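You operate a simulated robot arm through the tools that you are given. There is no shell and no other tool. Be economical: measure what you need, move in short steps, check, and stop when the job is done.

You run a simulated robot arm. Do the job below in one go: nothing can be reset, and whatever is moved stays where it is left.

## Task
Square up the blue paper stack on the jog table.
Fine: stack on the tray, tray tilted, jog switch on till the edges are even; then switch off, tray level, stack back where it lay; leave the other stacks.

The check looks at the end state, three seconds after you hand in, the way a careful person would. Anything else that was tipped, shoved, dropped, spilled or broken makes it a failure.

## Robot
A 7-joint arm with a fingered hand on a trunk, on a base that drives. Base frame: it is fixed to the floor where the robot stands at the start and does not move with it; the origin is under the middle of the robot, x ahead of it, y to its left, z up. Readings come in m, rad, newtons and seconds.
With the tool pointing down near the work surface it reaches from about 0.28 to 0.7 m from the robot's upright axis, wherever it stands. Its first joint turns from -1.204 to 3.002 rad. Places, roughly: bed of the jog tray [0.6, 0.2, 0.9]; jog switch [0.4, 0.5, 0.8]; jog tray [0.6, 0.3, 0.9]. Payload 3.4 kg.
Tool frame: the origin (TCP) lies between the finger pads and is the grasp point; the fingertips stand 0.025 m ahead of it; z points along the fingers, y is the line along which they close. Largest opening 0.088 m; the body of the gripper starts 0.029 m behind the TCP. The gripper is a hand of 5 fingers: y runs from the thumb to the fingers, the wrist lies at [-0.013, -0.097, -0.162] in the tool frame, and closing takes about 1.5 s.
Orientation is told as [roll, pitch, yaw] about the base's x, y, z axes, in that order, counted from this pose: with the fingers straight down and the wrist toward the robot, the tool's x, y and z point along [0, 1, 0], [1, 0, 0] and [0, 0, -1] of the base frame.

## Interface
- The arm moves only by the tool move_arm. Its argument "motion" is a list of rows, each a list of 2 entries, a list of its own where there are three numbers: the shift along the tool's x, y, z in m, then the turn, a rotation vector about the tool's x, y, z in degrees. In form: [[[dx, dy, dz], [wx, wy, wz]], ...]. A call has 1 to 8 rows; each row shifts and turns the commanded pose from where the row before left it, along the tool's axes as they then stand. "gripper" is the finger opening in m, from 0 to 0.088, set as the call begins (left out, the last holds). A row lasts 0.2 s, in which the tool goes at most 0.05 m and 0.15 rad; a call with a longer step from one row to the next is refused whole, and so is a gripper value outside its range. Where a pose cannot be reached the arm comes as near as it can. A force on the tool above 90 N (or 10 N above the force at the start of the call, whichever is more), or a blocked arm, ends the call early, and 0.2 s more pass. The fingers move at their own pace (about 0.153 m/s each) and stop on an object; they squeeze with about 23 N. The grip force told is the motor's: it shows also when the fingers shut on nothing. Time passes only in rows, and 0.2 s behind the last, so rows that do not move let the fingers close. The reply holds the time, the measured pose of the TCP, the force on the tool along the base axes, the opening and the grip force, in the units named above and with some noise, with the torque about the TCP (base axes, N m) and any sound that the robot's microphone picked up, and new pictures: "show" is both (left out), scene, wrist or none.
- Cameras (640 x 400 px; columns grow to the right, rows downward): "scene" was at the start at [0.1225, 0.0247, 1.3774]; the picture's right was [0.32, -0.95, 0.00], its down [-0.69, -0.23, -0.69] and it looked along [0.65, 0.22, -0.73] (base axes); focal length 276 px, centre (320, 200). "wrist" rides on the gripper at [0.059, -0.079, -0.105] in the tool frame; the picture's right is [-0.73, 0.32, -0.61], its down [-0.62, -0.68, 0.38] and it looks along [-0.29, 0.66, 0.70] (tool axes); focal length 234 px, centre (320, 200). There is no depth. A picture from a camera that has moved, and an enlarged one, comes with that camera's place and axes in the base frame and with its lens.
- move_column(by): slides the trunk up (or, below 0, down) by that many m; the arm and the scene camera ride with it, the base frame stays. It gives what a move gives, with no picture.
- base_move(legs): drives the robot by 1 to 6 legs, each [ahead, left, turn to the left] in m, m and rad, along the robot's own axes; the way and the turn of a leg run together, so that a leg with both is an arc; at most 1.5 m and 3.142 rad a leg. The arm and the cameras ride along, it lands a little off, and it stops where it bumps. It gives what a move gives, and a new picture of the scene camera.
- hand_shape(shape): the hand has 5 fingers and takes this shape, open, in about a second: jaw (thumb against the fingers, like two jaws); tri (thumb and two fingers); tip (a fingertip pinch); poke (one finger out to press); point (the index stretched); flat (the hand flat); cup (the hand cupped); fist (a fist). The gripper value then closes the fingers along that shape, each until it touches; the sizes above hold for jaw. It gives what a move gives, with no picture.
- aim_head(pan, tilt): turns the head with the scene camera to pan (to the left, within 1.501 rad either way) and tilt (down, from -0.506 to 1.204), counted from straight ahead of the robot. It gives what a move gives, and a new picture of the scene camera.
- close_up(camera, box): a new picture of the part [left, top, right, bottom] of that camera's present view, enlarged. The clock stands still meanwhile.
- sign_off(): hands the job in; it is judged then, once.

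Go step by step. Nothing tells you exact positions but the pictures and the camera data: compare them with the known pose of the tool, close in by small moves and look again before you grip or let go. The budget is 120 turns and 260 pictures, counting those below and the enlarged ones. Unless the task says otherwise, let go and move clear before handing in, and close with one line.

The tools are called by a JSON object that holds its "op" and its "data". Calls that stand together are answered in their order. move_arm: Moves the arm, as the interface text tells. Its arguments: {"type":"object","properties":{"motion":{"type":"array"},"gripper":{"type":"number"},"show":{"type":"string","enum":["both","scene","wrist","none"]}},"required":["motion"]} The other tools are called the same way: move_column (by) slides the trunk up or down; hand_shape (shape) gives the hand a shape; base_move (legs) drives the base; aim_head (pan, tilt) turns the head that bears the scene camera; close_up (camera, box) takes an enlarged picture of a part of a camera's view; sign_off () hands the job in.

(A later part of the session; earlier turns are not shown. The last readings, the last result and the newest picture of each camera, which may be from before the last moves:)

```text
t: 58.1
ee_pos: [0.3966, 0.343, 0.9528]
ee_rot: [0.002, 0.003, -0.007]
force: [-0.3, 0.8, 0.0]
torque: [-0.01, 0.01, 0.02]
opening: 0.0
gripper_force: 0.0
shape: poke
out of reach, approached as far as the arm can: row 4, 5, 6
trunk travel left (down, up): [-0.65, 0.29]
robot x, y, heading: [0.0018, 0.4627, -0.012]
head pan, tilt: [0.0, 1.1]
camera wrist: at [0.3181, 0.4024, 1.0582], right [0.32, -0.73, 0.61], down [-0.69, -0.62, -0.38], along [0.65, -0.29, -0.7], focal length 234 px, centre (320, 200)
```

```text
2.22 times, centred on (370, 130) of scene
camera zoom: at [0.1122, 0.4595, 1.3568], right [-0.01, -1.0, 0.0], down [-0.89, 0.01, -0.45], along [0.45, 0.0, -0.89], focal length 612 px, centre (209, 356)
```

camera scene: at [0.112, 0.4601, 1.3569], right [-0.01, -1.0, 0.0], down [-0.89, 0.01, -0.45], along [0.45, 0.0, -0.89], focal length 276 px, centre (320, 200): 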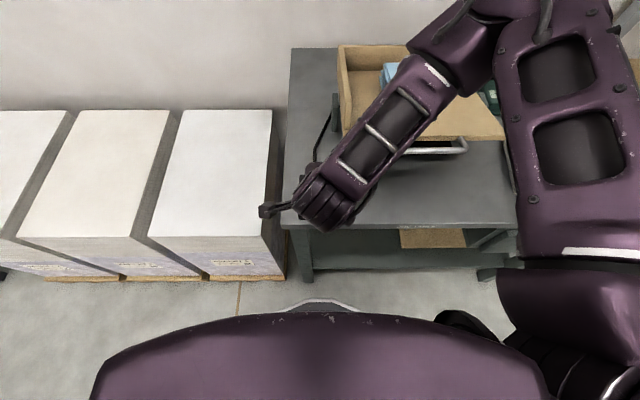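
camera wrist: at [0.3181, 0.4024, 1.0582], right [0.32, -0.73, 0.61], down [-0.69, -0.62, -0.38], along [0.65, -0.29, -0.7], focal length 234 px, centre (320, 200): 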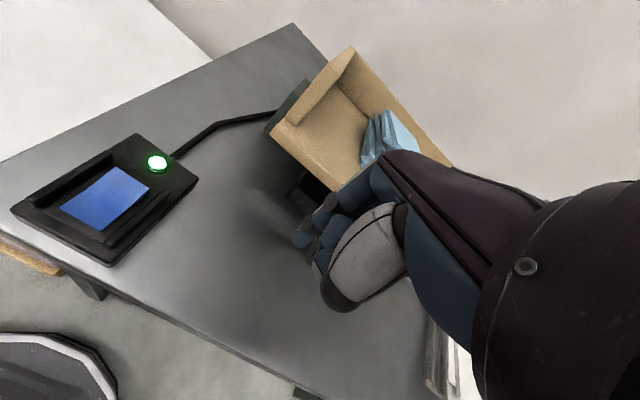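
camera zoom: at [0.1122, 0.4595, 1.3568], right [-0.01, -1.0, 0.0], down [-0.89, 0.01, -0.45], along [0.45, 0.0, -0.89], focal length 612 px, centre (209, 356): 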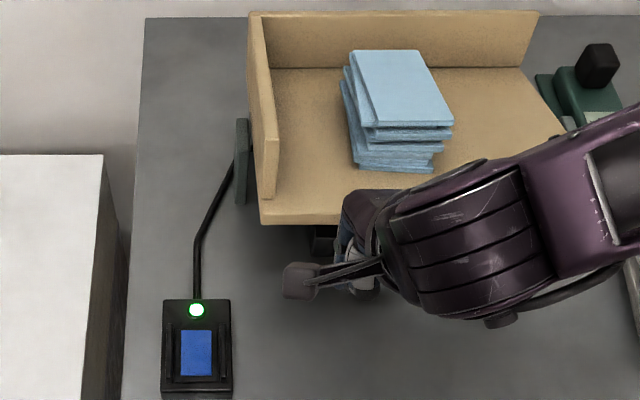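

The lamp stays on. Now I wait while it jogs.

{"op": "move_arm", "data": {"motion": [[[0, 0, 0], [0, 0, 0]], [[0, 0, 0], [0, 0, 0]], [[0, 0, 0], [0, 0, 0]], [[0, 0, 0], [0, 0, 0]], [[0, 0, 0], [0, 0, 0]], [[0, 0, 0], [0, 0, 0]], [[0, 0, 0], [0, 0, 0]], [[0, 0, 0], [0, 0, 0]]], "show": "none"}}

{"op": "close_up", "data": {"camera": "scene", "box": [270, 40, 470, 220]}}

```text
t: 59.9
ee_pos: [0.3965, 0.3448, 0.9526]
ee_rot: [0.001, 0.002, -0.009]
force: [0.1, 0.2, 0.0]
torque: [0.02, -0.02, 0.02]
opening: 0.0
gripper_force: 0.1
shape: poke
trunk travel left (down, up): [-0.65, 0.29]
robot x, y, heading: [-0.0016, 0.4633, -0.013]
head pan, tilt: [0.0, 1.1]
```

```text
2.22 times, centred on (370, 130) of scene
camera zoom: at [0.1121, 0.4602, 1.3569], right [-0.01, -1.0, 0.0], down [-0.89, 0.01, -0.45], along [0.45, 0.0, -0.89], focal length 612 px, centre (209, 356)
```

zoom: 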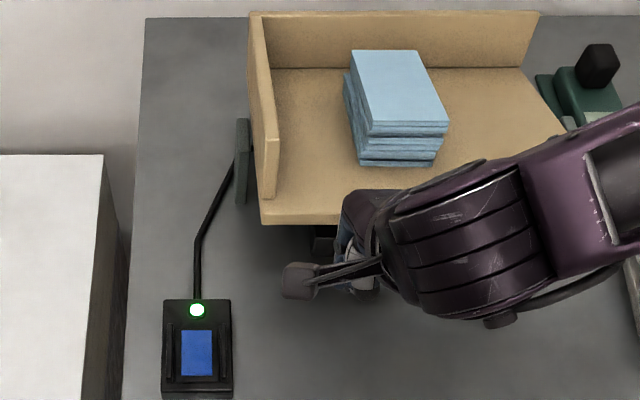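

The stack is visibly evening out without sliding. Waiting longer.

{"op": "move_arm", "data": {"motion": [[[0, 0, 0], [0, 0, 0]], [[0, 0, 0], [0, 0, 0]], [[0, 0, 0], [0, 0, 0]], [[0, 0, 0], [0, 0, 0]], [[0, 0, 0], [0, 0, 0]], [[0, 0, 0], [0, 0, 0]], [[0, 0, 0], [0, 0, 0]], [[0, 0, 0], [0, 0, 0]]], "show": "none"}}

{"op": "move_arm", "data": {"motion": [[[0, 0, 0], [0, 0, 0]], [[0, 0, 0], [0, 0, 0]], [[0, 0, 0], [0, 0, 0]], [[0, 0, 0], [0, 0, 0]], [[0, 0, 0], [0, 0, 0]], [[0, 0, 0], [0, 0, 0]], [[0, 0, 0], [0, 0, 0]], [[0, 0, 0], [0, 0, 0]]], "show": "none"}}

{"op": "close_up", "data": {"camera": "scene", "box": [350, 40, 440, 120]}}

```text
t: 61.7
ee_pos: [0.396, 0.3444, 0.9538]
ee_rot: [0.002, 0.001, -0.01]
force: [0.2, -0.2, 1.2]
torque: [0.01, -0.03, 0.04]
opening: 0.0
gripper_force: 0.0
shape: poke
trunk travel left (down, up): [-0.65, 0.29]
robot x, y, heading: [0.0029, 0.4607, -0.01]
head pan, tilt: [0.0, 1.1]
```

```text
t: 63.5
ee_pos: [0.3965, 0.3431, 0.9524]
ee_rot: [0.002, 0.002, -0.009]
force: [0.5, 0.8, 0.3]
torque: [0.01, -0.05, -0.01]
opening: 0.0001
gripper_force: 0.0
shape: poke
trunk travel left (down, up): [-0.65, 0.29]
robot x, y, heading: [0.0033, 0.4612, -0.013]
head pan, tilt: [0.0, 1.1]
```

```text
5.00 times, centred on (395, 80) of scene
camera zoom: at [0.1121, 0.4603, 1.3569], right [-0.01, -1.0, 0.0], down [-0.89, 0.01, -0.45], along [0.45, 0.0, -0.89], focal length 1378 px, centre (-55, 800)
```

zoom: 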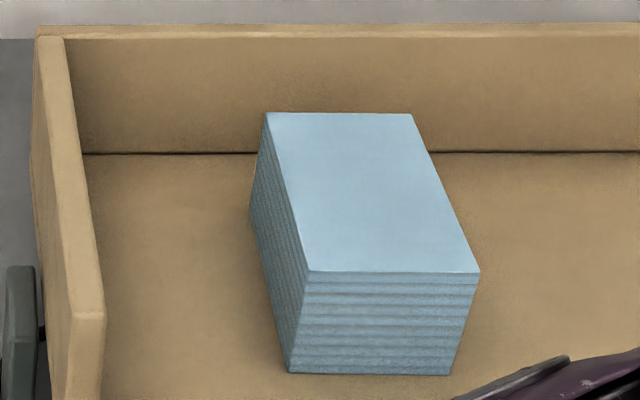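

The stack is square. Now switch off: let me see the rocker's present state.

{"op": "close_up", "data": {"camera": "scene", "box": [285, 160, 345, 230]}}

```text
5.71 times, centred on (315, 195) of scene
camera zoom: at [0.1121, 0.4603, 1.3569], right [-0.01, -1.0, 0.0], down [-0.89, 0.01, -0.45], along [0.45, 0.0, -0.89], focal length 1575 px, centre (349, 229)
```

zoom: 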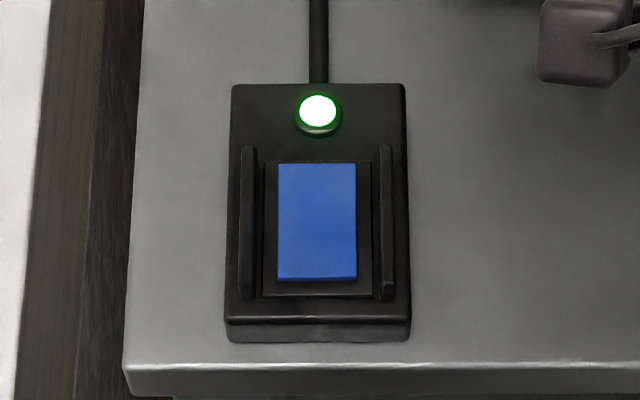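

The far end is now raised; I press there to switch off.

{"op": "move_arm", "data": {"motion": [[[0.041, 0, 0], [0, 0, 0]], [[0.042, 0, 0], [0, 0, 0]], [[0.041, -0.002, 0], [0, 0, 0]], [[0, 0, 0.03], [0, 0, 0]], [[0, 0, 0.03], [0, 0, 0]], [[0, 0, 0.02], [0, 0, 0]], [[0, 0, 0], [0, 0, 0]]], "show": "none"}}

{"op": "close_up", "data": {"camera": "wrist", "box": [220, 150, 400, 300]}}

```text
t: 65.1
ee_pos: [0.3956, 0.4703, 0.8734]
ee_rot: [0.0, 0.001, -0.009]
force: [-0.7, -0.7, -0.5]
torque: [0.0, -0.02, -0.04]
opening: 0.0002
gripper_force: 0.1
shape: poke
trunk travel left (down, up): [-0.65, 0.29]
robot x, y, heading: [0.0007, 0.4655, -0.009]
head pan, tilt: [0.0, 1.1]
```

```text
2.67 times, centred on (310, 225) of wrist
camera zoom: at [0.3169, 0.5291, 0.9777], right [0.32, -0.73, 0.61], down [-0.69, -0.62, -0.38], along [0.65, -0.29, -0.7], focal length 624 px, centre (347, 133)
```

zoom: 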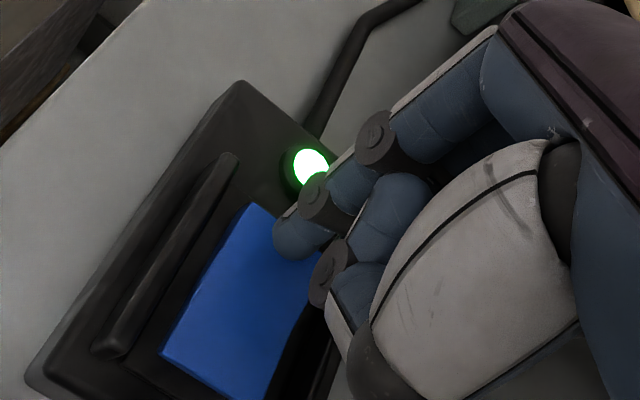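

{"op": "move_arm", "data": {"motion": [[[0, 0, 0.007], [0, 0, 0]], [[0, 0, 0.005], [0, 0, 0]], [[0, 0, 0], [0, 0, 0]]], "show": "none"}}

{"op": "move_arm", "data": {"motion": [[[0, 0, 0.005], [0, 0, 0]], [[0, 0, 0], [0, 0, 0]]], "show": "none"}}

{"op": "move_arm", "data": {"motion": [[[0, 0, 0.004], [0, 0, 0]], [[0, 0, 0], [0, 0, 0]]], "show": "none"}}

{"op": "close_up", "data": {"camera": "wrist", "box": [220, 150, 400, 300]}}

```text
t: 65.9
ee_pos: [0.396, 0.4689, 0.8619]
ee_rot: [0.002, 0.0, -0.009]
force: [-0.2, -0.4, 0.6]
torque: [0.02, 0.02, 0.01]
opening: 0.0
gripper_force: 0.1
shape: poke
trunk travel left (down, up): [-0.65, 0.29]
robot x, y, heading: [0.0026, 0.4628, -0.008]
head pan, tilt: [0.0, 1.1]
```

```text
t: 66.5
ee_pos: [0.3948, 0.469, 0.8573]
ee_rot: [0.002, -0.001, -0.009]
force: [1.8, 0.3, 7.3]
torque: [-0.09, -0.07, 0.03]
opening: 0.0002
gripper_force: 0.0
shape: poke
trunk travel left (down, up): [-0.65, 0.29]
robot x, y, heading: [0.001, 0.4655, -0.01]
head pan, tilt: [0.0, 1.1]
```

```text
t: 67.1
ee_pos: [0.3971, 0.4695, 0.8555]
ee_rot: [0.005, -0.009, -0.011]
force: [13.1, 0.2, 38.7]
torque: [-0.29, -0.24, 0.15]
opening: 0.0
gripper_force: 0.0
shape: poke
trunk travel left (down, up): [-0.65, 0.29]
robot x, y, heading: [-0.0007, 0.4639, -0.012]
head pan, tilt: [0.0, 1.1]
```

```text
2.67 times, centred on (310, 225) of wrist
camera zoom: at [0.3185, 0.5287, 0.9594], right [0.31, -0.73, 0.61], down [-0.68, -0.62, -0.39], along [0.66, -0.29, -0.69], focal length 624 px, centre (347, 133)
```

zoom: 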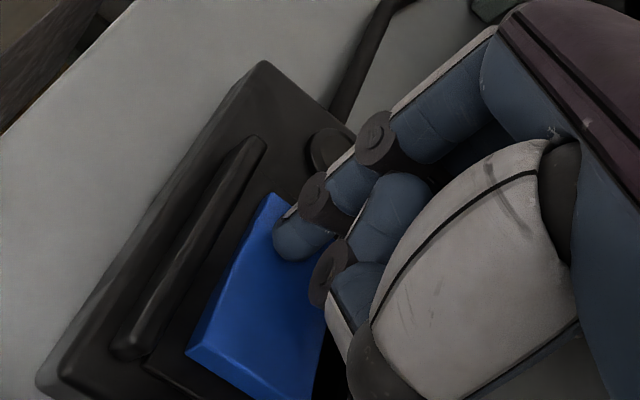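

Lamp is out: switched off. I'll lift off, return to jaw shape, and re-grip the handle to level the tray.

{"op": "move_arm", "data": {"motion": [[[0, 0, -0.02], [0, 0, 0]], [[0, 0, -0.04], [0, 0, 0]], [[0, 0, -0.04], [0, 0, 0]], [[-0.04, 0, -0.025], [0, 0, 0]], [[-0.045, 0, 0], [0, 0, 0]], [[-0.045, 0, 0], [0, 0, 0]], [[-0.045, 0, 0], [0, 0, 0]], [[-0.045, 0, 0], [0, 0, 0]]], "show": "none"}}

{"op": "hand_shape", "data": {"shape": "jaw"}}

{"op": "aim_head", "data": {"pan": -0.25, "tilt": 0.95}}

{"op": "close_up", "data": {"camera": "scene", "box": [220, 60, 420, 240]}}

```text
t: 68.9
ee_pos: [0.3978, 0.2489, 0.9746]
ee_rot: [0.0, -0.001, -0.008]
force: [-0.3, 0.0, 0.0]
torque: [0.0, 0.02, 0.01]
opening: 0.0002
gripper_force: 0.0
shape: poke
out of reach, approached as far as the arm can: row 6
trunk travel left (down, up): [-0.65, 0.29]
robot x, y, heading: [0.0051, 0.4606, -0.005]
head pan, tilt: [0.0, 1.1]
```

```text
t: 69.8
ee_pos: [0.3984, 0.2509, 0.9744]
ee_rot: [0.002, 0.0, -0.008]
force: [0.0, -0.1, -0.5]
torque: [-0.01, -0.02, -0.01]
opening: 0.088
gripper_force: 0.0
shape: jaw
trunk travel left (down, up): [-0.65, 0.29]
robot x, y, heading: [-0.0013, 0.4622, -0.014]
head pan, tilt: [0.0, 1.1]
```

```text
t: 70.5
ee_pos: [0.3996, 0.251, 0.9745]
ee_rot: [0.002, 0.0, -0.01]
force: [0.1, -0.9, 0.3]
torque: [0.02, -0.01, -0.03]
opening: 0.0879
gripper_force: 0.0
shape: jaw
trunk travel left (down, up): [-0.65, 0.29]
robot x, y, heading: [0.0037, 0.4633, -0.009]
head pan, tilt: [-0.25, 0.949]
camera scene: at [0.1193, 0.4423, 1.367], right [-0.25, -0.97, 0.0], down [-0.79, 0.21, -0.58], along [0.56, -0.15, -0.81], focal length 276 px, centre (320, 200)
```

scene: 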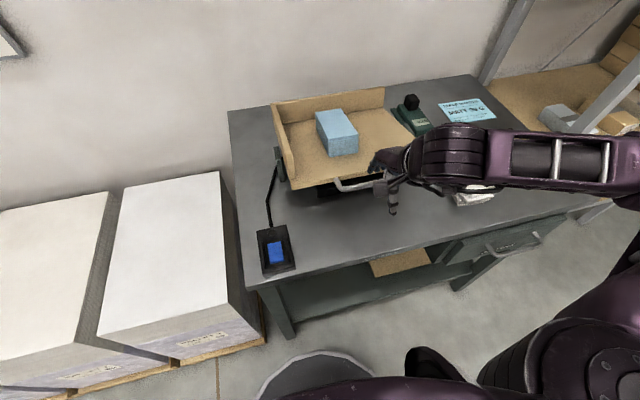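

```text
2.22 times, centred on (320, 150) of scene
camera zoom: at [0.1193, 0.4423, 1.367], right [-0.25, -0.97, 0.0], down [-0.79, 0.21, -0.58], along [0.56, -0.15, -0.81], focal length 612 px, centre (320, 311)
```

zoom: 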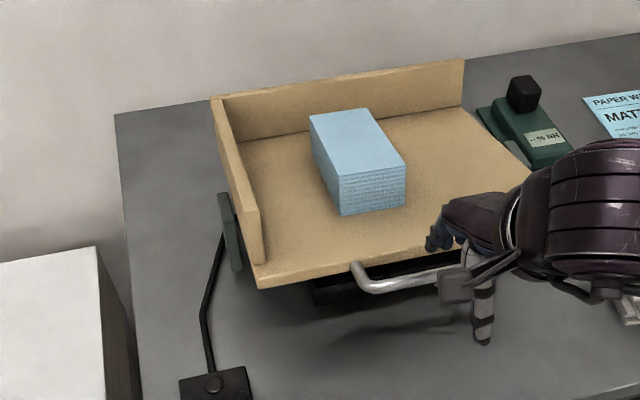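

Lamp off and stack neat. I'm approaching the handle along the same line I left by.

{"op": "move_arm", "data": {"motion": [[[-0.004, 0.02, -0.035], [0, 0, 0]], [[0, 0.0312, 0], [0, 0, 0]], [[0, 0, 0], [4.7, 0, 0]], [[0, 0, 0], [4.7, 0, 0]], [[0, 0, 0], [4.75, 0, 0]], [[0, 0, 0.02], [0, 0, 0]], [[0, 0, 0], [0, 0, 0]]], "gripper": 0.032, "show": "wrist"}}

{"op": "close_up", "data": {"camera": "scene", "box": [320, 110, 440, 230]}}

```text
t: 72.2
ee_pos: [0.4476, 0.2466, 0.9929]
ee_rot: [0.001, 0.248, -0.009]
force: [0.1, 0.6, 0.3]
torque: [0.0, 0.01, 0.01]
opening: 0.0324
gripper_force: 0.0
shape: jaw
trunk travel left (down, up): [-0.65, 0.29]
robot x, y, heading: [0.0039, 0.4576, -0.004]
head pan, tilt: [-0.25, 0.949]
camera wrist: at [0.3974, 0.3046, 1.1137], right [0.46, -0.73, 0.51], down [-0.76, -0.62, -0.21], along [0.46, -0.29, -0.84], focal length 234 px, centre (320, 200)
```

wrist: 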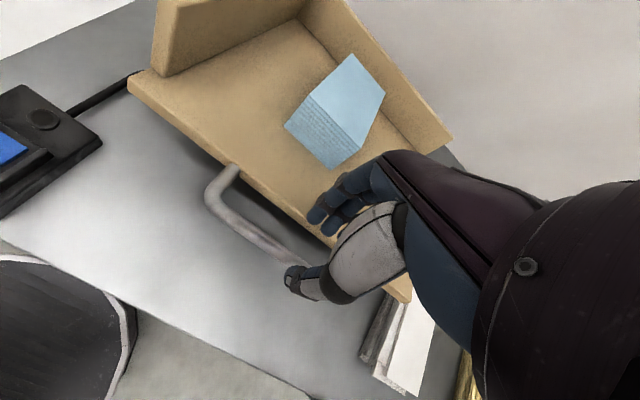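

```text
3.33 times, centred on (380, 170) of scene
camera zoom: at [0.1194, 0.4425, 1.3671], right [-0.25, -0.97, 0.0], down [-0.79, 0.21, -0.58], along [0.56, -0.15, -0.81], focal length 918 px, centre (120, 300)
```

zoom: 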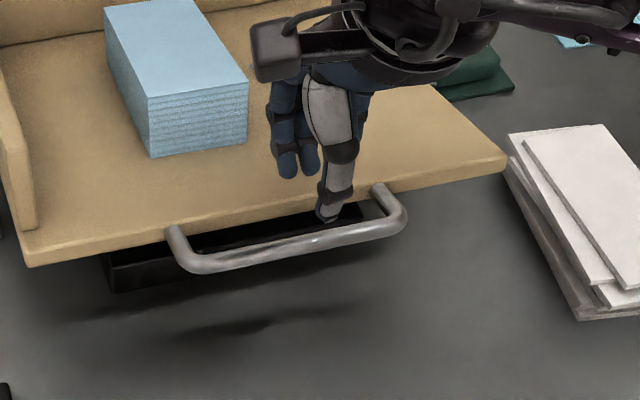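

{"op": "move_arm", "data": {"motion": [[[0, 0, 0.02], [0, 0, 0]], [[0, 0, 0.02], [0, 0, 0]], [[0, 0, 0.012], [0, 0, 0]], [[0, 0, 0], [0, 0, 0]]], "show": "wrist"}}

{"op": "close_up", "data": {"camera": "scene", "box": [320, 110, 440, 230]}}

```text
t: 73.2
ee_pos: [0.4345, 0.2467, 0.9426]
ee_rot: [0.001, 0.247, -0.008]
force: [0.2, 1.2, 0.6]
torque: [-0.01, 0.01, 0.02]
opening: 0.0323
gripper_force: 0.0
shape: jaw
trunk travel left (down, up): [-0.65, 0.29]
robot x, y, heading: [-0.0001, 0.4646, -0.01]
head pan, tilt: [-0.25, 0.949]
camera wrist: at [0.3851, 0.3049, 1.0636], right [0.46, -0.73, 0.51], down [-0.76, -0.62, -0.21], along [0.46, -0.29, -0.84], focal length 234 px, centre (320, 200)
```

wrist: 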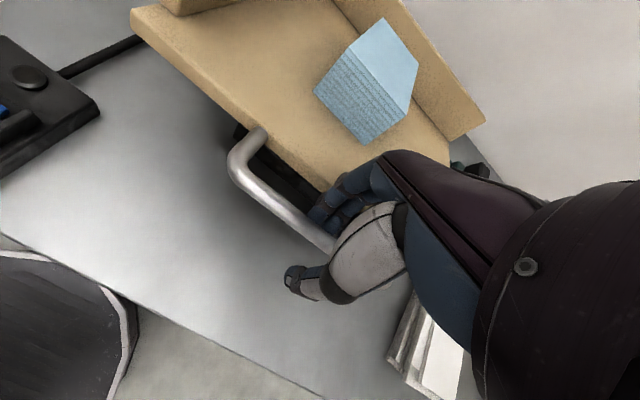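

```text
3.33 times, centred on (380, 170) of scene
camera zoom: at [0.1193, 0.4423, 1.3671], right [-0.25, -0.97, 0.0], down [-0.79, 0.21, -0.58], along [0.56, -0.15, -0.81], focal length 918 px, centre (120, 300)
```

zoom: 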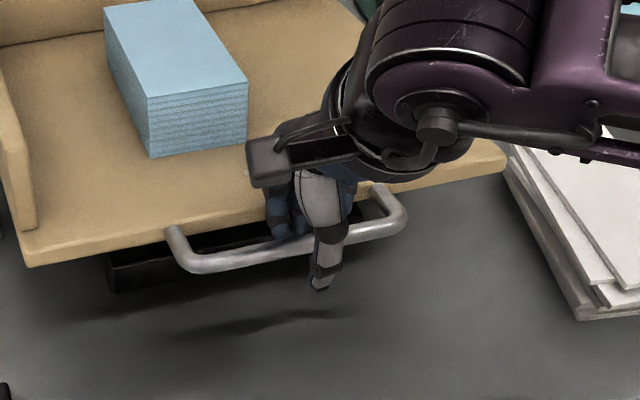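

Good, it straddles the bar again. Lowering the last bit, closing, then bringing the handle down to its first height (TCP z≈0.8875, pitch 0).

{"op": "move_arm", "data": {"motion": [[[0, -0.001, 0.012], [0, 0, 0]], [[0, 0, 0], [0, 0, 0]]], "show": "none"}}

{"op": "move_arm", "data": {"motion": [[[0, 0, 0], [0, 0, 0]], [[0, 0, 0], [0, 0, 0]], [[0, 0, 0], [0, 0, 0]], [[0, 0, 0], [0, 0, 0]]], "gripper": 0.0, "show": "none"}}

{"op": "move_arm", "data": {"motion": [[[0, 0, 0.009], [-3, 0, 0]], [[0, 0, 0.009], [-3.5, 0, 0]], [[0, 0, 0.009], [-4, 0, 0]], [[0, 0, 0.009], [-3.5, 0, 0]], [[0, 0, 0], [0, 0, 0]], [[0, 0, 0], [0, 0, 0]]], "show": "none"}}

{"op": "close_up", "data": {"camera": "scene", "box": [220, 60, 420, 240]}}

```text
t: 73.8
ee_pos: [0.4309, 0.2465, 0.9313]
ee_rot: [0.003, 0.247, -0.008]
force: [0.2, -0.7, -0.9]
torque: [0.02, 0.0, 0.01]
opening: 0.0325
gripper_force: 0.1
shape: jaw
trunk travel left (down, up): [-0.65, 0.29]
robot x, y, heading: [0.0016, 0.4625, -0.009]
head pan, tilt: [-0.25, 0.949]
```

```text
t: 74.8
ee_pos: [0.431, 0.2469, 0.9324]
ee_rot: [0.002, 0.25, -0.009]
force: [-0.2, -0.2, -5.2]
torque: [0.05, 0.0, 0.13]
opening: 0.0001
gripper_force: 22.9
shape: jaw
trunk travel left (down, up): [-0.65, 0.29]
robot x, y, heading: [0.0004, 0.4614, -0.01]
head pan, tilt: [-0.25, 0.949]
```

```text
t: 76.2
ee_pos: [0.4239, 0.2465, 0.8972]
ee_rot: [0.002, -0.001, -0.008]
force: [-7.0, 3.1, 3.3]
torque: [0.0, 0.0, 0.16]
opening: 0.0
gripper_force: 23.1
shape: jaw
trunk travel left (down, up): [-0.65, 0.29]
robot x, y, heading: [0.0035, 0.4622, -0.014]
head pan, tilt: [-0.25, 0.949]
```

```text
2.22 times, centred on (320, 150) of scene
camera zoom: at [0.1172, 0.4431, 1.3673], right [-0.25, -0.97, 0.0], down [-0.79, 0.21, -0.58], along [0.56, -0.15, -0.81], focal length 612 px, centre (320, 311)
```

zoom: 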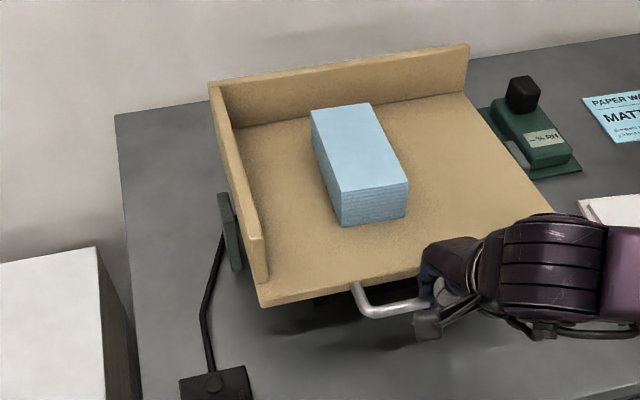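

{"op": "move_arm", "data": {"motion": [[[0, 0.001, 0.006], [0, 0, 0]], [[0, 0, 0], [0, 0, 0]]], "show": "none"}}

{"op": "move_arm", "data": {"motion": [[[0, 0, 0.005], [0, 0, 0]], [[0, 0, 0], [0, 0, 0]]], "show": "none"}}

{"op": "close_up", "data": {"camera": "scene", "box": [220, 60, 420, 240]}}

```text
t: 76.8
ee_pos: [0.424, 0.2473, 0.8905]
ee_rot: [0.002, 0.0, -0.008]
force: [-12.2, 0.5, 2.8]
torque: [0.0, 0.0, 0.1]
opening: 0.0
gripper_force: 22.9
shape: jaw
trunk travel left (down, up): [-0.65, 0.29]
robot x, y, heading: [-0.0007, 0.4636, -0.013]
head pan, tilt: [-0.25, 0.949]
```

```text
t: 77.3
ee_pos: [0.4227, 0.2453, 0.8849]
ee_rot: [0.001, 0.001, -0.007]
force: [-12.7, 1.7, 3.8]
torque: [0.04, -0.06, 0.12]
opening: 0.0001
gripper_force: 23.0
shape: jaw
trunk travel left (down, up): [-0.65, 0.29]
robot x, y, heading: [-0.0006, 0.462, -0.008]
head pan, tilt: [-0.25, 0.949]
```

```text
2.22 times, centred on (320, 150) of scene
camera zoom: at [0.1158, 0.4427, 1.3674], right [-0.25, -0.97, 0.0], down [-0.78, 0.21, -0.58], along [0.57, -0.15, -0.81], focal length 612 px, centre (320, 311)
```

zoom: 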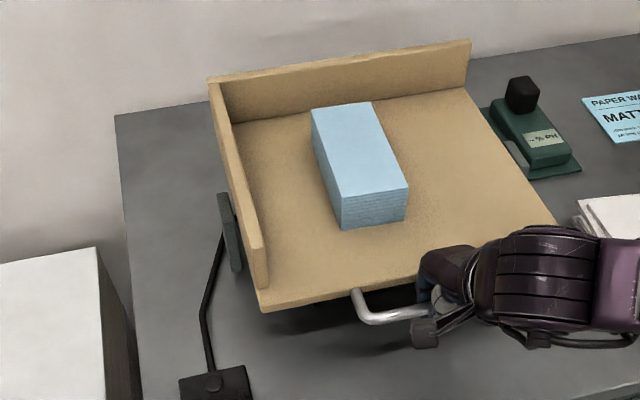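

I'll compare against the level picture from the same head pose as before the lift.

{"op": "aim_head", "data": {"pan": -0.351, "tilt": 0.85}}

{"op": "close_up", "data": {"camera": "scene", "box": [230, 90, 410, 250]}}

```text
t: 78.0
ee_pos: [0.423, 0.2452, 0.8867]
ee_rot: [0.002, 0.003, -0.008]
force: [-12.6, 1.4, 2.1]
torque: [0.05, 0.0, 0.15]
opening: 0.0001
gripper_force: 22.4
shape: jaw
trunk travel left (down, up): [-0.65, 0.29]
robot x, y, heading: [0.0003, 0.4626, -0.01]
head pan, tilt: [-0.351, 0.85]
camera scene: at [0.1188, 0.4337, 1.3749], right [-0.35, -0.94, 0.0], down [-0.7, 0.26, -0.66], along [0.62, -0.23, -0.75], focal length 276 px, centre (320, 200)
```

scene: 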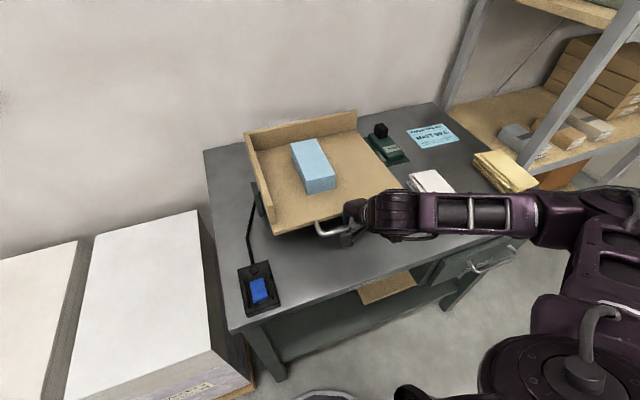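

```text
2.50 times, centred on (320, 170) of scene
camera zoom: at [0.1188, 0.4337, 1.3749], right [-0.35, -0.94, 0.0], down [-0.7, 0.26, -0.66], along [0.62, -0.23, -0.75], focal length 689 px, centre (320, 275)
```

zoom: 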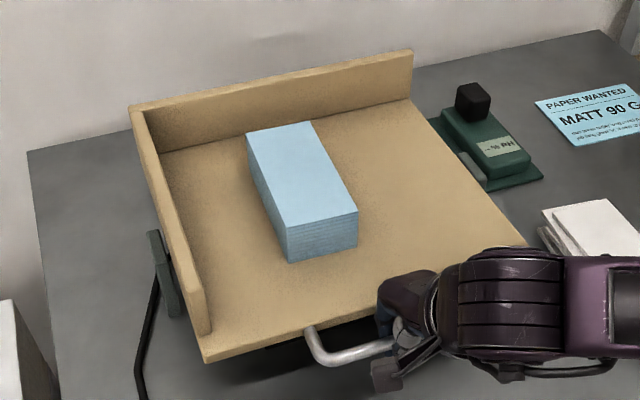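

Very nearly level (1° or so short). A bit further down, feeling for the stop.

{"op": "move_arm", "data": {"motion": [[[0, 0.003, 0.005], [0, 0, 0]], [[0, 0, 0], [0, 0, 0]], [[0, 0, 0], [0, 0, 0]]], "show": "none"}}

{"op": "move_arm", "data": {"motion": [[[0, 0, 0.004], [0, 0, 0]], [[0, 0, 0], [0, 0, 0]], [[0, 0, 0], [0, 0, 0]]], "show": "none"}}

{"op": "close_up", "data": {"camera": "scene", "box": [230, 90, 410, 250]}}

```text
t: 78.8
ee_pos: [0.4254, 0.2464, 0.8815]
ee_rot: [0.002, -0.002, -0.01]
force: [-19.3, 0.3, 10.3]
torque: [-0.01, -0.02, 0.14]
opening: 0.0
gripper_force: 23.4
shape: jaw
trunk travel left (down, up): [-0.65, 0.29]
robot x, y, heading: [0.0004, 0.4578, -0.011]
head pan, tilt: [-0.351, 0.85]
```

```text
t: 79.6
ee_pos: [0.425, 0.2465, 0.8771]
ee_rot: [0.002, 0.0, -0.009]
force: [-17.8, -1.0, 2.9]
torque: [0.03, -0.04, 0.11]
opening: 0.0
gripper_force: 22.5
shape: jaw
trunk travel left (down, up): [-0.65, 0.29]
robot x, y, heading: [0.0018, 0.4634, -0.011]
head pan, tilt: [-0.351, 0.85]
```

```text
2.50 times, centred on (320, 170) of scene
camera zoom: at [0.1171, 0.4333, 1.375], right [-0.35, -0.94, 0.0], down [-0.7, 0.26, -0.66], along [0.62, -0.23, -0.75], focal length 689 px, centre (320, 275)
```

zoom: 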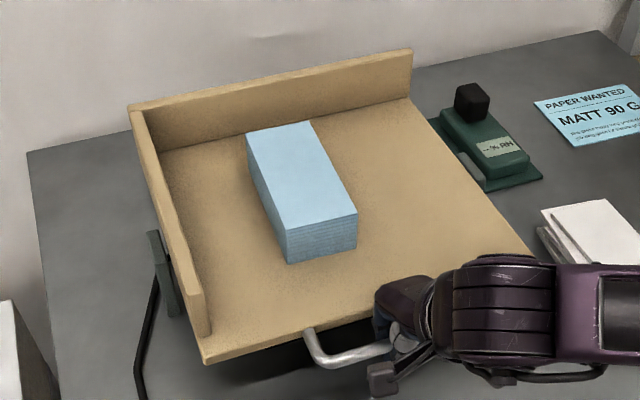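

{"op": "move_arm", "data": {"motion": [[[0, 0, 0], [0, 0, 0]], [[0, 0, 0], [0, 0, 0]], [[0, 0, 0], [0, 0, 0]]], "gripper": 0.032, "show": "none"}}

{"op": "move_arm", "data": {"motion": [[[0, 0, -0.02], [0, 0, 0]], [[0, 0, -0.03], [0, 0, 0]], [[0, 0, -0.03], [0, 0, 0]], [[0, 0.01, -0.03], [0, 0, 0]], [[0, 0.01, -0.03], [0, 0, 0]], [[0, 0, 0], [0, 0, 0]]], "show": "none"}}

{"op": "close_up", "data": {"camera": "scene", "box": [230, 90, 410, 250]}}

```text
t: 80.4
ee_pos: [0.425, 0.2468, 0.8762]
ee_rot: [0.001, 0.001, -0.008]
force: [-18.9, -0.7, 2.5]
torque: [-0.04, -0.3, -0.31]
opening: 0.0284
gripper_force: 0.1
shape: jaw
trunk travel left (down, up): [-0.65, 0.29]
robot x, y, heading: [0.0016, 0.4619, -0.005]
head pan, tilt: [-0.351, 0.85]
```

```text
t: 81.8
ee_pos: [0.4482, 0.2453, 1.0166]
ee_rot: [0.001, 0.006, -0.01]
force: [0.5, 0.2, -0.2]
torque: [-0.01, -0.02, 0.02]
opening: 0.0319
gripper_force: 0.1
shape: jaw
trunk travel left (down, up): [-0.65, 0.29]
robot x, y, heading: [0.004, 0.463, -0.006]
head pan, tilt: [-0.351, 0.85]
```

```text
2.50 times, centred on (320, 170) of scene
camera zoom: at [0.1222, 0.4329, 1.3746], right [-0.35, -0.94, 0.0], down [-0.7, 0.26, -0.66], along [0.62, -0.23, -0.75], focal length 689 px, centre (320, 275)
```

zoom: 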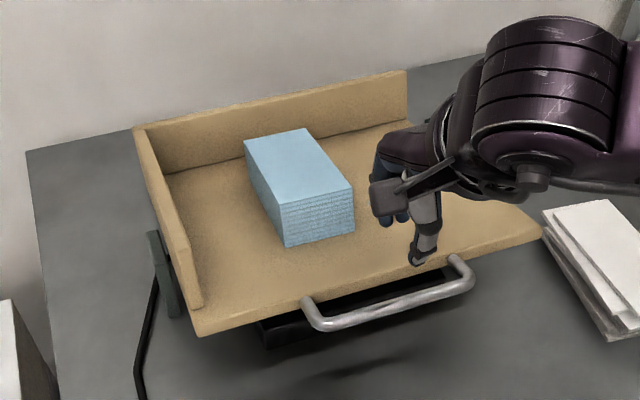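

Withdrawing dragged the tray back up (fingers wedged against its edge); the stack hasn't shifted. I'll instead push the tray's front edge down from above with closed fingers until it meets its level stop.

{"op": "move_arm", "data": {"motion": [[[0, 0.013, 0], [0, 0, 0]], [[0, 0.013, 0], [0, 0, 0]], [[0, 0, 0.025], [0, 0, 0]], [[0, 0, 0.02], [0, 0, 0]], [[0, 0, 0], [0, 0, 0]]], "gripper": 0.0, "show": "wrist"}}

{"op": "close_up", "data": {"camera": "scene", "box": [230, 90, 410, 250]}}

```text
t: 83.0
ee_pos: [0.4746, 0.2464, 0.9703]
ee_rot: [0.003, 0.001, -0.009]
force: [0.2, -0.4, -0.4]
torque: [0.03, -0.01, 0.01]
opening: 0.0001
gripper_force: 22.7
shape: jaw
trunk travel left (down, up): [-0.65, 0.29]
robot x, y, heading: [0.0004, 0.4612, -0.011]
head pan, tilt: [-0.351, 0.85]
camera wrist: at [0.3968, 0.3041, 1.0753], right [0.32, -0.73, 0.61], down [-0.69, -0.62, -0.38], along [0.65, -0.29, -0.7], focal length 234 px, centre (320, 200)
```

wrist: 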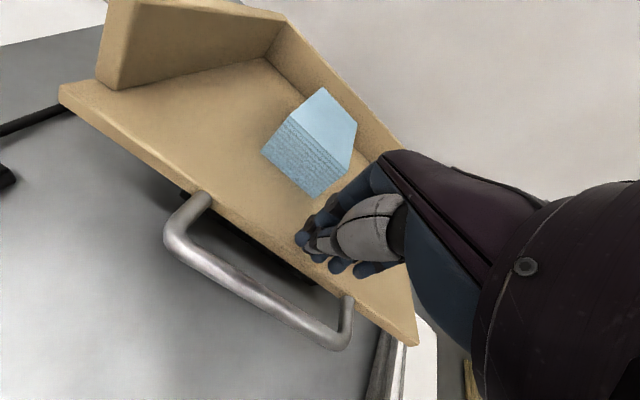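

```text
2.50 times, centred on (320, 170) of scene
camera zoom: at [0.122, 0.4333, 1.3746], right [-0.35, -0.94, 0.0], down [-0.7, 0.26, -0.66], along [0.62, -0.23, -0.75], focal length 689 px, centre (320, 275)
```

zoom: 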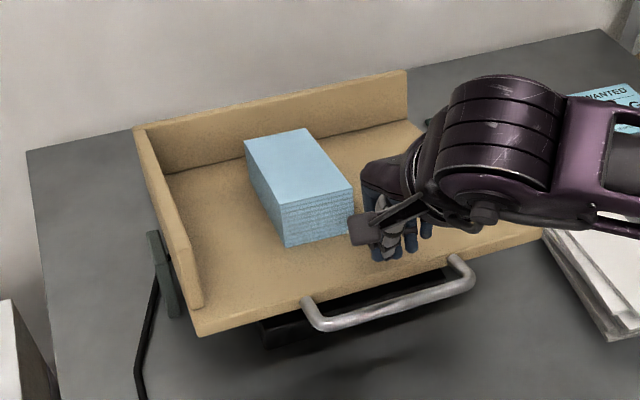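

{"op": "move_arm", "data": {"motion": [[[0, 0, 0.012], [0, 0, 0]], [[0, 0, 0.012], [0, 0, 0]], [[0, 0, 0.01], [0, 0, 0]], [[0, 0, 0], [0, 0, 0]]], "show": "none"}}

{"op": "move_arm", "data": {"motion": [[[0, 0, 0.01], [0, 0, 0]], [[0, 0, 0.01], [0, 0, 0]], [[0, 0, 0], [0, 0, 0]]], "show": "none"}}

{"op": "close_up", "data": {"camera": "scene", "box": [230, 90, 410, 250]}}

```text
t: 84.0
ee_pos: [0.473, 0.2458, 0.9361]
ee_rot: [0.003, 0.003, -0.008]
force: [-2.2, 0.3, 5.5]
torque: [-0.01, 0.04, 0.03]
opening: 0.0
gripper_force: 22.5
shape: jaw
trunk travel left (down, up): [-0.65, 0.29]
robot x, y, heading: [0.0026, 0.4595, -0.008]
head pan, tilt: [-0.351, 0.85]
```

```text
t: 84.8
ee_pos: [0.4742, 0.2443, 0.9146]
ee_rot: [0.001, 0.002, -0.01]
force: [-0.7, -0.3, 2.6]
torque: [-0.07, 0.03, 0.0]
opening: 0.0
gripper_force: 23.5
shape: jaw
trunk travel left (down, up): [-0.65, 0.29]
robot x, y, heading: [0.003, 0.4625, -0.007]
head pan, tilt: [-0.351, 0.85]
```

```text
2.50 times, centred on (320, 170) of scene
camera zoom: at [0.1212, 0.4336, 1.3747], right [-0.35, -0.94, 0.0], down [-0.7, 0.26, -0.66], along [0.62, -0.23, -0.75], focal length 689 px, centre (320, 275)
```

zoom: 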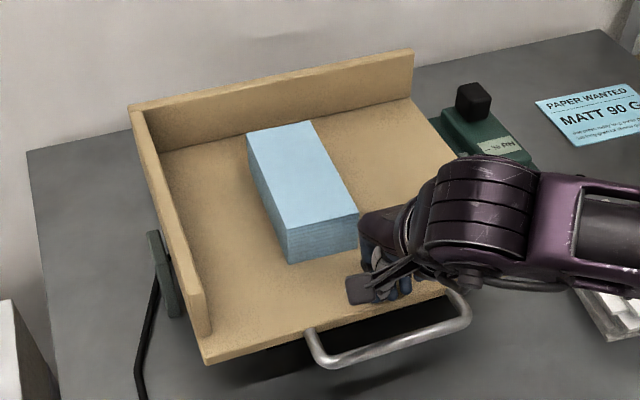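

Almost level. Small steps to the stop.

{"op": "move_arm", "data": {"motion": [[[0, 0, 0.003], [0, 0, 0]], [[0, 0, 0], [0, 0, 0]]], "show": "none"}}

{"op": "move_arm", "data": {"motion": [[[0, 0, 0.003], [0, 0, 0]], [[0, 0, 0], [0, 0, 0]]], "show": "none"}}

{"op": "close_up", "data": {"camera": "scene", "box": [230, 90, 410, 250]}}

```text
t: 85.4
ee_pos: [0.4737, 0.2455, 0.9149]
ee_rot: [0.001, 0.001, -0.009]
force: [3.7, -1.0, 10.8]
torque: [-0.1, -0.05, 0.0]
opening: 0.0
gripper_force: 23.6
shape: jaw
trunk travel left (down, up): [-0.65, 0.29]
robot x, y, heading: [0.0043, 0.4636, -0.001]
head pan, tilt: [-0.351, 0.85]
```

```text
t: 86.0
ee_pos: [0.4732, 0.2457, 0.9152]
ee_rot: [0.0, -0.007, -0.009]
force: [6.9, -2.9, 31.0]
torque: [-0.06, -0.24, 0.01]
opening: 0.0
gripper_force: 23.2
shape: jaw
trunk travel left (down, up): [-0.65, 0.29]
robot x, y, heading: [0.0041, 0.4613, -0.008]
head pan, tilt: [-0.351, 0.85]
```

```text
2.50 times, centred on (320, 170) of scene
camera zoom: at [0.1191, 0.4346, 1.3753], right [-0.35, -0.94, 0.0], down [-0.7, 0.26, -0.66], along [0.62, -0.23, -0.75], focal length 689 px, centre (320, 275)
```

zoom: 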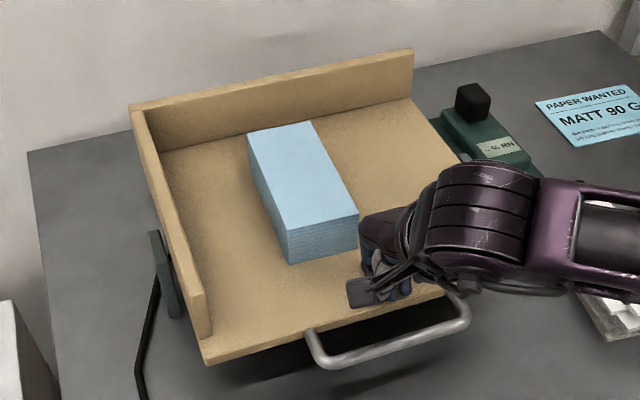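

Level stop reached. I'll lift off, turn the hand back to yaw −90° and look at the stack from above.

{"op": "move_arm", "data": {"motion": [[[0, 0, -0.02], [0, 0, 0]], [[0, 0, -0.03], [0, 0, 0]], [[0, -0.02, -0.04], [0, 0, 0]], [[0.01, -0.01, -0.02], [0, 0, 7.5]], [[0, 0, 0], [0, 0, 7.5]], [[0, 0, 0], [0, 0, 7.5]], [[0, 0, 0], [0, 0, 7.5]], [[0, 0, 0], [0, 0, 7.5]]], "gripper": 0.088, "show": "none"}}

{"op": "move_arm", "data": {"motion": [[[0, 0, 0], [0, 0, 7.5]], [[0, 0, 0], [0, 0, 7.5]], [[0, 0, 0], [0, 0, 7.5]], [[0, 0, 0], [0, 0, 7.5]], [[0, 0, 0], [0, 0, 7.5]], [[0, 0, 0], [0, 0, 7.5]], [[0, 0, 0], [0, 0, 7.5]]]}}

{"op": "close_up", "data": {"camera": "scene", "box": [230, 90, 410, 250]}}

```text
t: 87.8
ee_pos: [0.4451, 0.2566, 1.0205]
ee_rot: [-0.001, 0.004, -0.667]
force: [-1.5, -0.2, -0.1]
torque: [-0.05, 0.0, 0.0]
opening: 0.0875
gripper_force: 0.0
shape: jaw
trunk travel left (down, up): [-0.65, 0.29]
robot x, y, heading: [0.0033, 0.462, -0.012]
head pan, tilt: [-0.351, 0.85]
```

```text
t: 89.4
ee_pos: [0.4452, 0.2551, 1.0215]
ee_rot: [-0.004, 0.001, -1.581]
force: [0.7, -0.3, -0.5]
torque: [-0.02, 0.01, 0.0]
opening: 0.088
gripper_force: 0.0
shape: jaw
trunk travel left (down, up): [-0.65, 0.29]
robot x, y, heading: [0.0013, 0.4632, -0.01]
head pan, tilt: [-0.351, 0.85]
camera scene: at [0.1225, 0.4337, 1.3746], right [-0.35, -0.94, 0.0], down [-0.7, 0.26, -0.66], along [0.62, -0.23, -0.75], focal length 276 px, centre (320, 200)
camera wrist: at [0.5052, 0.3336, 1.1247], right [-0.73, -0.32, 0.61], down [-0.62, 0.69, -0.38], along [-0.3, -0.65, -0.7], focal length 234 px, centre (320, 200)
```

scene: 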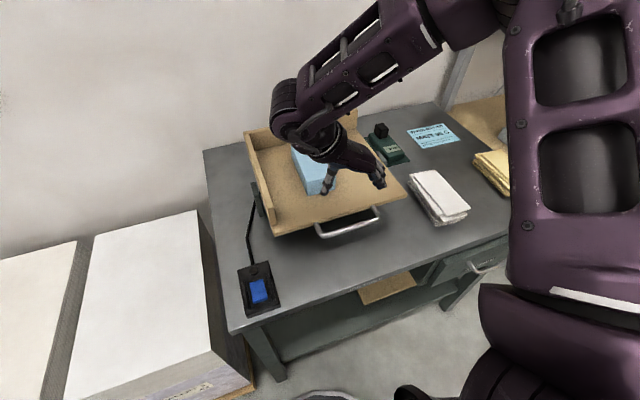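
wrist: 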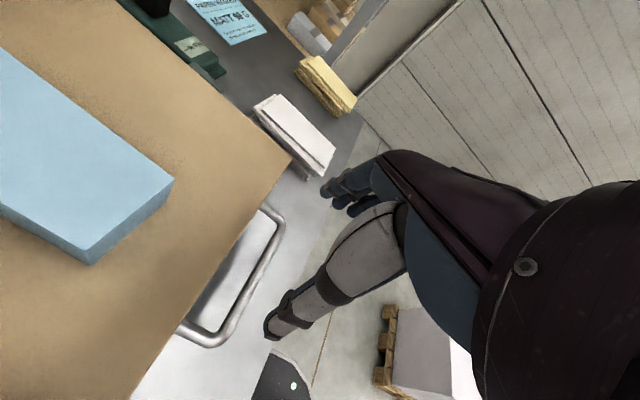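

```text
2.50 times, centred on (320, 170) of scene
camera zoom: at [0.1225, 0.4337, 1.3746], right [-0.35, -0.94, 0.0], down [-0.7, 0.26, -0.66], along [0.62, -0.23, -0.75], focal length 689 px, centre (320, 275)
```

zoom: 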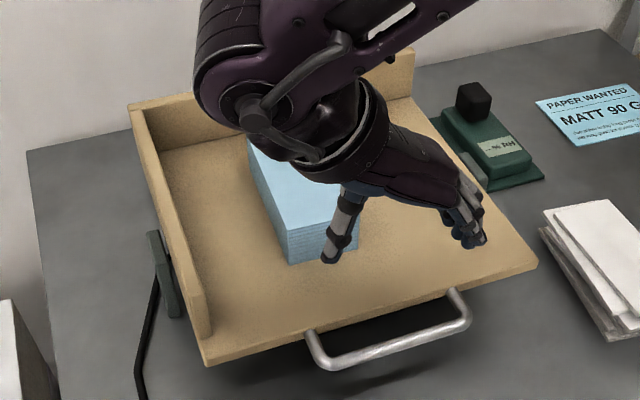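

The tray matches its original level view; the stack sits at about (0.62, 0.267), turned about −2.5°. Reach at this height was marginal earlier, so I'll raise the trunk 8 cm, which eases it.

{"op": "move_column", "data": {"by": 0.08}}

{"op": "move_arm", "data": {"motion": [[[0.03, 0, 0.015], [0, 0, 2]], [[0.035, 0, 0.015], [0, 0, 0]], [[0.035, -0.003, 0.015], [0, 0, 0]], [[0.035, -0.003, 0.01], [0, 0, 0]], [[0.025, 0, 0.01], [0, 0, 0]], [[0.01, 0, 0.01], [0, 0, 0]], [[0, 0, 0], [0, 0, 0]]]}}

```text
t: 90.6
ee_pos: [0.445, 0.2548, 1.1004]
ee_rot: [-0.002, 0.001, -1.581]
force: [0.1, -0.5, -0.2]
torque: [0.02, -0.02, 0.01]
opening: 0.0879
gripper_force: 0.0
shape: jaw
trunk travel left (down, up): [-0.73, 0.21]
robot x, y, heading: [0.0011, 0.4641, -0.005]
head pan, tilt: [-0.351, 0.85]
```

```text
t: 92.2
ee_pos: [0.6133, 0.2544, 1.0239]
ee_rot: [0.002, 0.006, -1.612]
force: [0.3, 0.4, 0.2]
torque: [-0.01, -0.02, -0.03]
opening: 0.0877
gripper_force: 0.1
shape: jaw
trunk travel left (down, up): [-0.73, 0.21]
robot x, y, heading: [0.0026, 0.463, -0.008]
head pan, tilt: [-0.351, 0.85]
camera scene: at [0.1219, 0.4333, 1.4546], right [-0.35, -0.94, 0.0], down [-0.7, 0.26, -0.66], along [0.62, -0.23, -0.75], focal length 276 px, centre (320, 200)
camera wrist: at [0.6758, 0.3312, 1.1296], right [-0.74, -0.3, 0.6], down [-0.6, 0.71, -0.38], along [-0.31, -0.64, -0.7], focal length 234 px, centre (320, 200)
```

scene: 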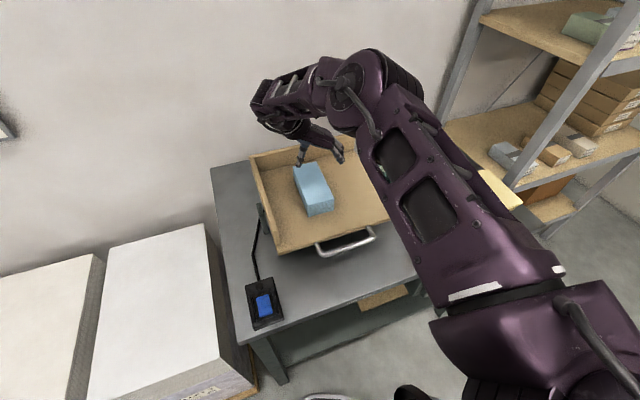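
wrist: 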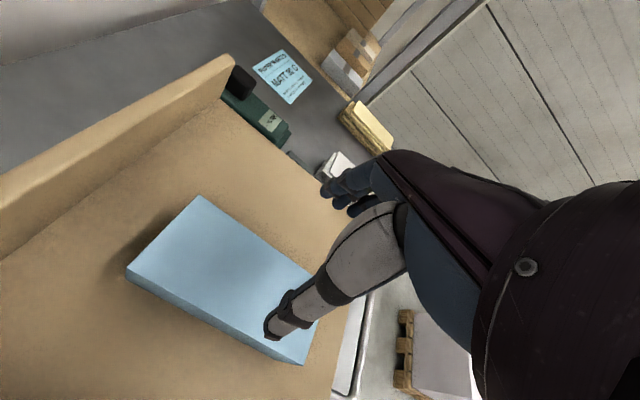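

{"op": "move_arm", "data": {"motion": [[[0.005, -0.014, 0.01], [0, 0, 0]], [[0, 0, 0.025], [0, 0, 0]], [[0, 0, 0.02], [0, 0, 0]], [[0, 0, 0], [0, 0, 0]]], "show": "wrist"}}

{"op": "close_up", "data": {"camera": "scene", "box": [240, 100, 380, 240]}}

```text
t: 93.2
ee_pos: [0.6144, 0.2669, 0.9681]
ee_rot: [-0.005, 0.001, -1.612]
force: [-0.6, -0.3, -0.8]
torque: [-0.02, -0.01, 0.0]
opening: 0.0878
gripper_force: 0.1
shape: jaw
out of reach, approached as far as the arm can: row 1
trunk travel left (down, up): [-0.73, 0.21]
robot x, y, heading: [0.0024, 0.4633, -0.012]
head pan, tilt: [-0.351, 0.85]
camera wrist: at [0.6769, 0.3435, 1.0728], right [-0.74, -0.29, 0.61], down [-0.59, 0.71, -0.38], along [-0.32, -0.64, -0.7], focal length 234 px, centre (320, 200)
```

wrist: 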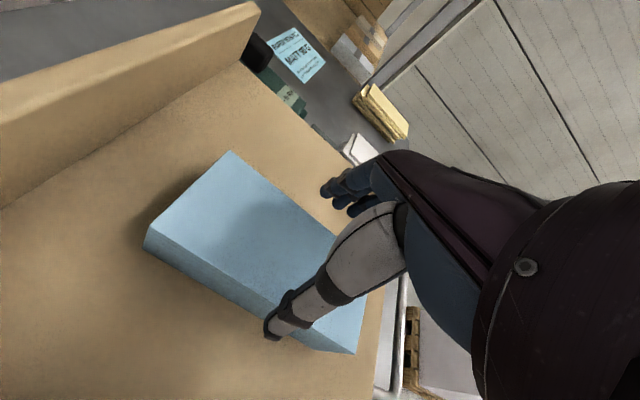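

```text
2.86 times, centred on (310, 170) of scene
camera zoom: at [0.122, 0.4335, 1.4546], right [-0.35, -0.94, 0.0], down [-0.7, 0.26, -0.66], along [0.62, -0.23, -0.75], focal length 787 px, centre (349, 286)
```

zoom: 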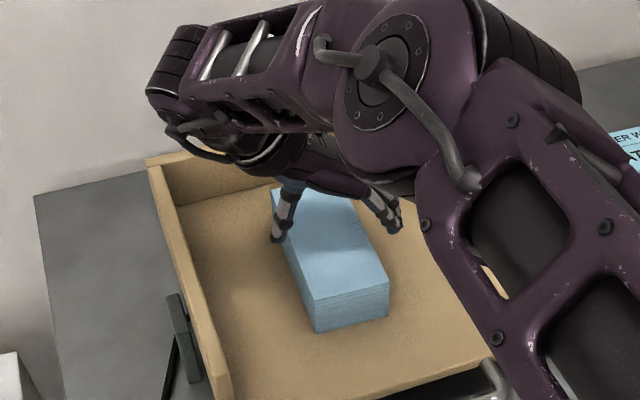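

Both sides are clear by about 9 mm. Descending to grip height.

{"op": "move_arm", "data": {"motion": [[[0.002, 0, 0.015], [0, 0, 0]], [[0, 0, 0.015], [0, 0, 0]], [[0, 0, 0.01], [0, 0, 0]], [[0, 0, 0], [0, 0, 0]]], "show": "none"}}

{"op": "move_arm", "data": {"motion": [[[0, 0, 0.005], [0, 0, 0]], [[0, 0, 0], [0, 0, 0]]], "show": "wrist"}}

```text
t: 94.2
ee_pos: [0.617, 0.2684, 0.9298]
ee_rot: [-0.003, 0.003, -1.615]
force: [-0.6, 2.1, 4.0]
torque: [0.1, -0.01, -0.04]
opening: 0.0882
gripper_force: 0.1
shape: jaw
trunk travel left (down, up): [-0.73, 0.21]
robot x, y, heading: [0.0048, 0.4618, -0.006]
head pan, tilt: [-0.351, 0.85]
```

```text
t: 94.8
ee_pos: [0.6175, 0.2694, 0.9252]
ee_rot: [-0.003, 0.001, -1.615]
force: [0.6, 3.5, 9.6]
torque: [0.17, -0.05, -0.02]
opening: 0.0879
gripper_force: 0.0
shape: jaw
trunk travel left (down, up): [-0.73, 0.21]
robot x, y, heading: [0.0011, 0.4628, -0.003]
head pan, tilt: [-0.351, 0.85]
camera wrist: at [0.6794, 0.3449, 1.0289], right [-0.74, -0.29, 0.61], down [-0.59, 0.71, -0.38], along [-0.32, -0.64, -0.7], focal length 234 px, centre (320, 200)
```

wrist: 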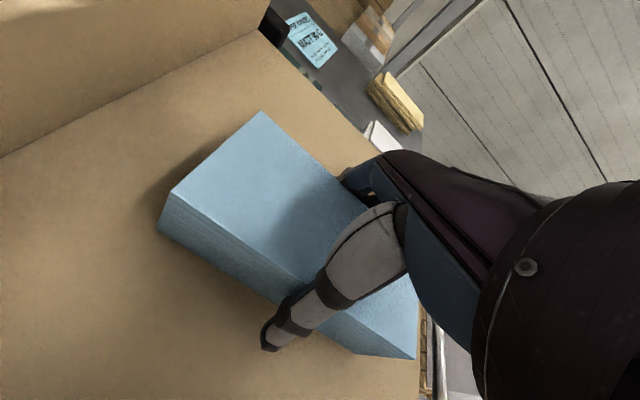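

{"op": "move_arm", "data": {"motion": [[[0, 0, -0.001], [0, 0, 0]], [[0, 0, 0], [0, 0, 0]], [[0, 0, 0], [0, 0, 0]], [[0, 0, 0], [0, 0, 0]], [[0, 0, 0], [0, 0, 0]], [[0, 0, 0], [0, 0, 0]], [[0, 0, 0], [0, 0, 0]]], "gripper": 0.045, "show": "none"}}

{"op": "move_arm", "data": {"motion": [[[0, 0, -0.01], [0, 0, 0]], [[0, 0, -0.015], [0, 0, 0]], [[0, 0, 0], [0, 0, 0]]]}}

```text
t: 96.4
ee_pos: [0.6167, 0.2689, 0.9248]
ee_rot: [-0.001, -0.001, -1.613]
force: [0.3, 2.2, 4.5]
torque: [-0.21, 0.08, 0.03]
opening: 0.0646
gripper_force: 23.4
shape: jaw
trunk travel left (down, up): [-0.73, 0.21]
robot x, y, heading: [0.0002, 0.4637, -0.009]
head pan, tilt: [-0.351, 0.85]
```

```text
t: 97.2
ee_pos: [0.6181, 0.2651, 0.9485]
ee_rot: [-0.005, 0.002, -1.613]
force: [0.0, 0.5, -3.7]
torque: [-0.02, -0.01, -0.01]
opening: 0.0646
gripper_force: 23.5
shape: jaw
trunk travel left (down, up): [-0.73, 0.21]
robot x, y, heading: [0.0001, 0.4583, -0.003]
head pan, tilt: [-0.351, 0.85]
camera scene: at [0.1237, 0.4327, 1.4544], right [-0.35, -0.94, 0.0], down [-0.7, 0.26, -0.66], along [0.62, -0.23, -0.75], focal length 276 px, centre (320, 200)
camera wrist: at [0.681, 0.3422, 1.0526], right [-0.74, -0.29, 0.61], down [-0.59, 0.71, -0.38], along [-0.32, -0.64, -0.7], focal length 234 px, centre (320, 200)
```

scene: 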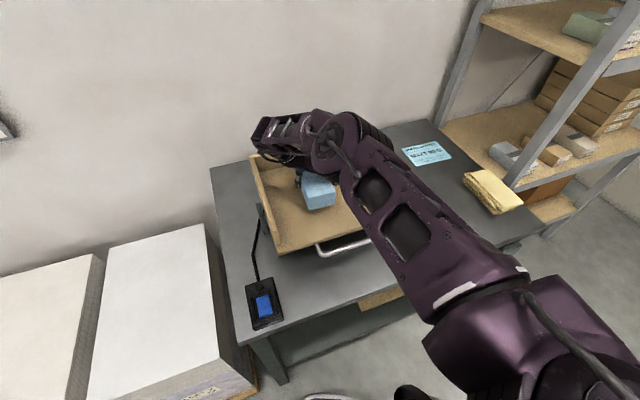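
wrist: 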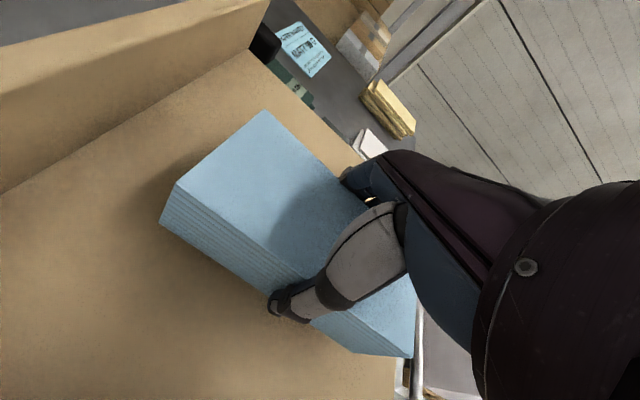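

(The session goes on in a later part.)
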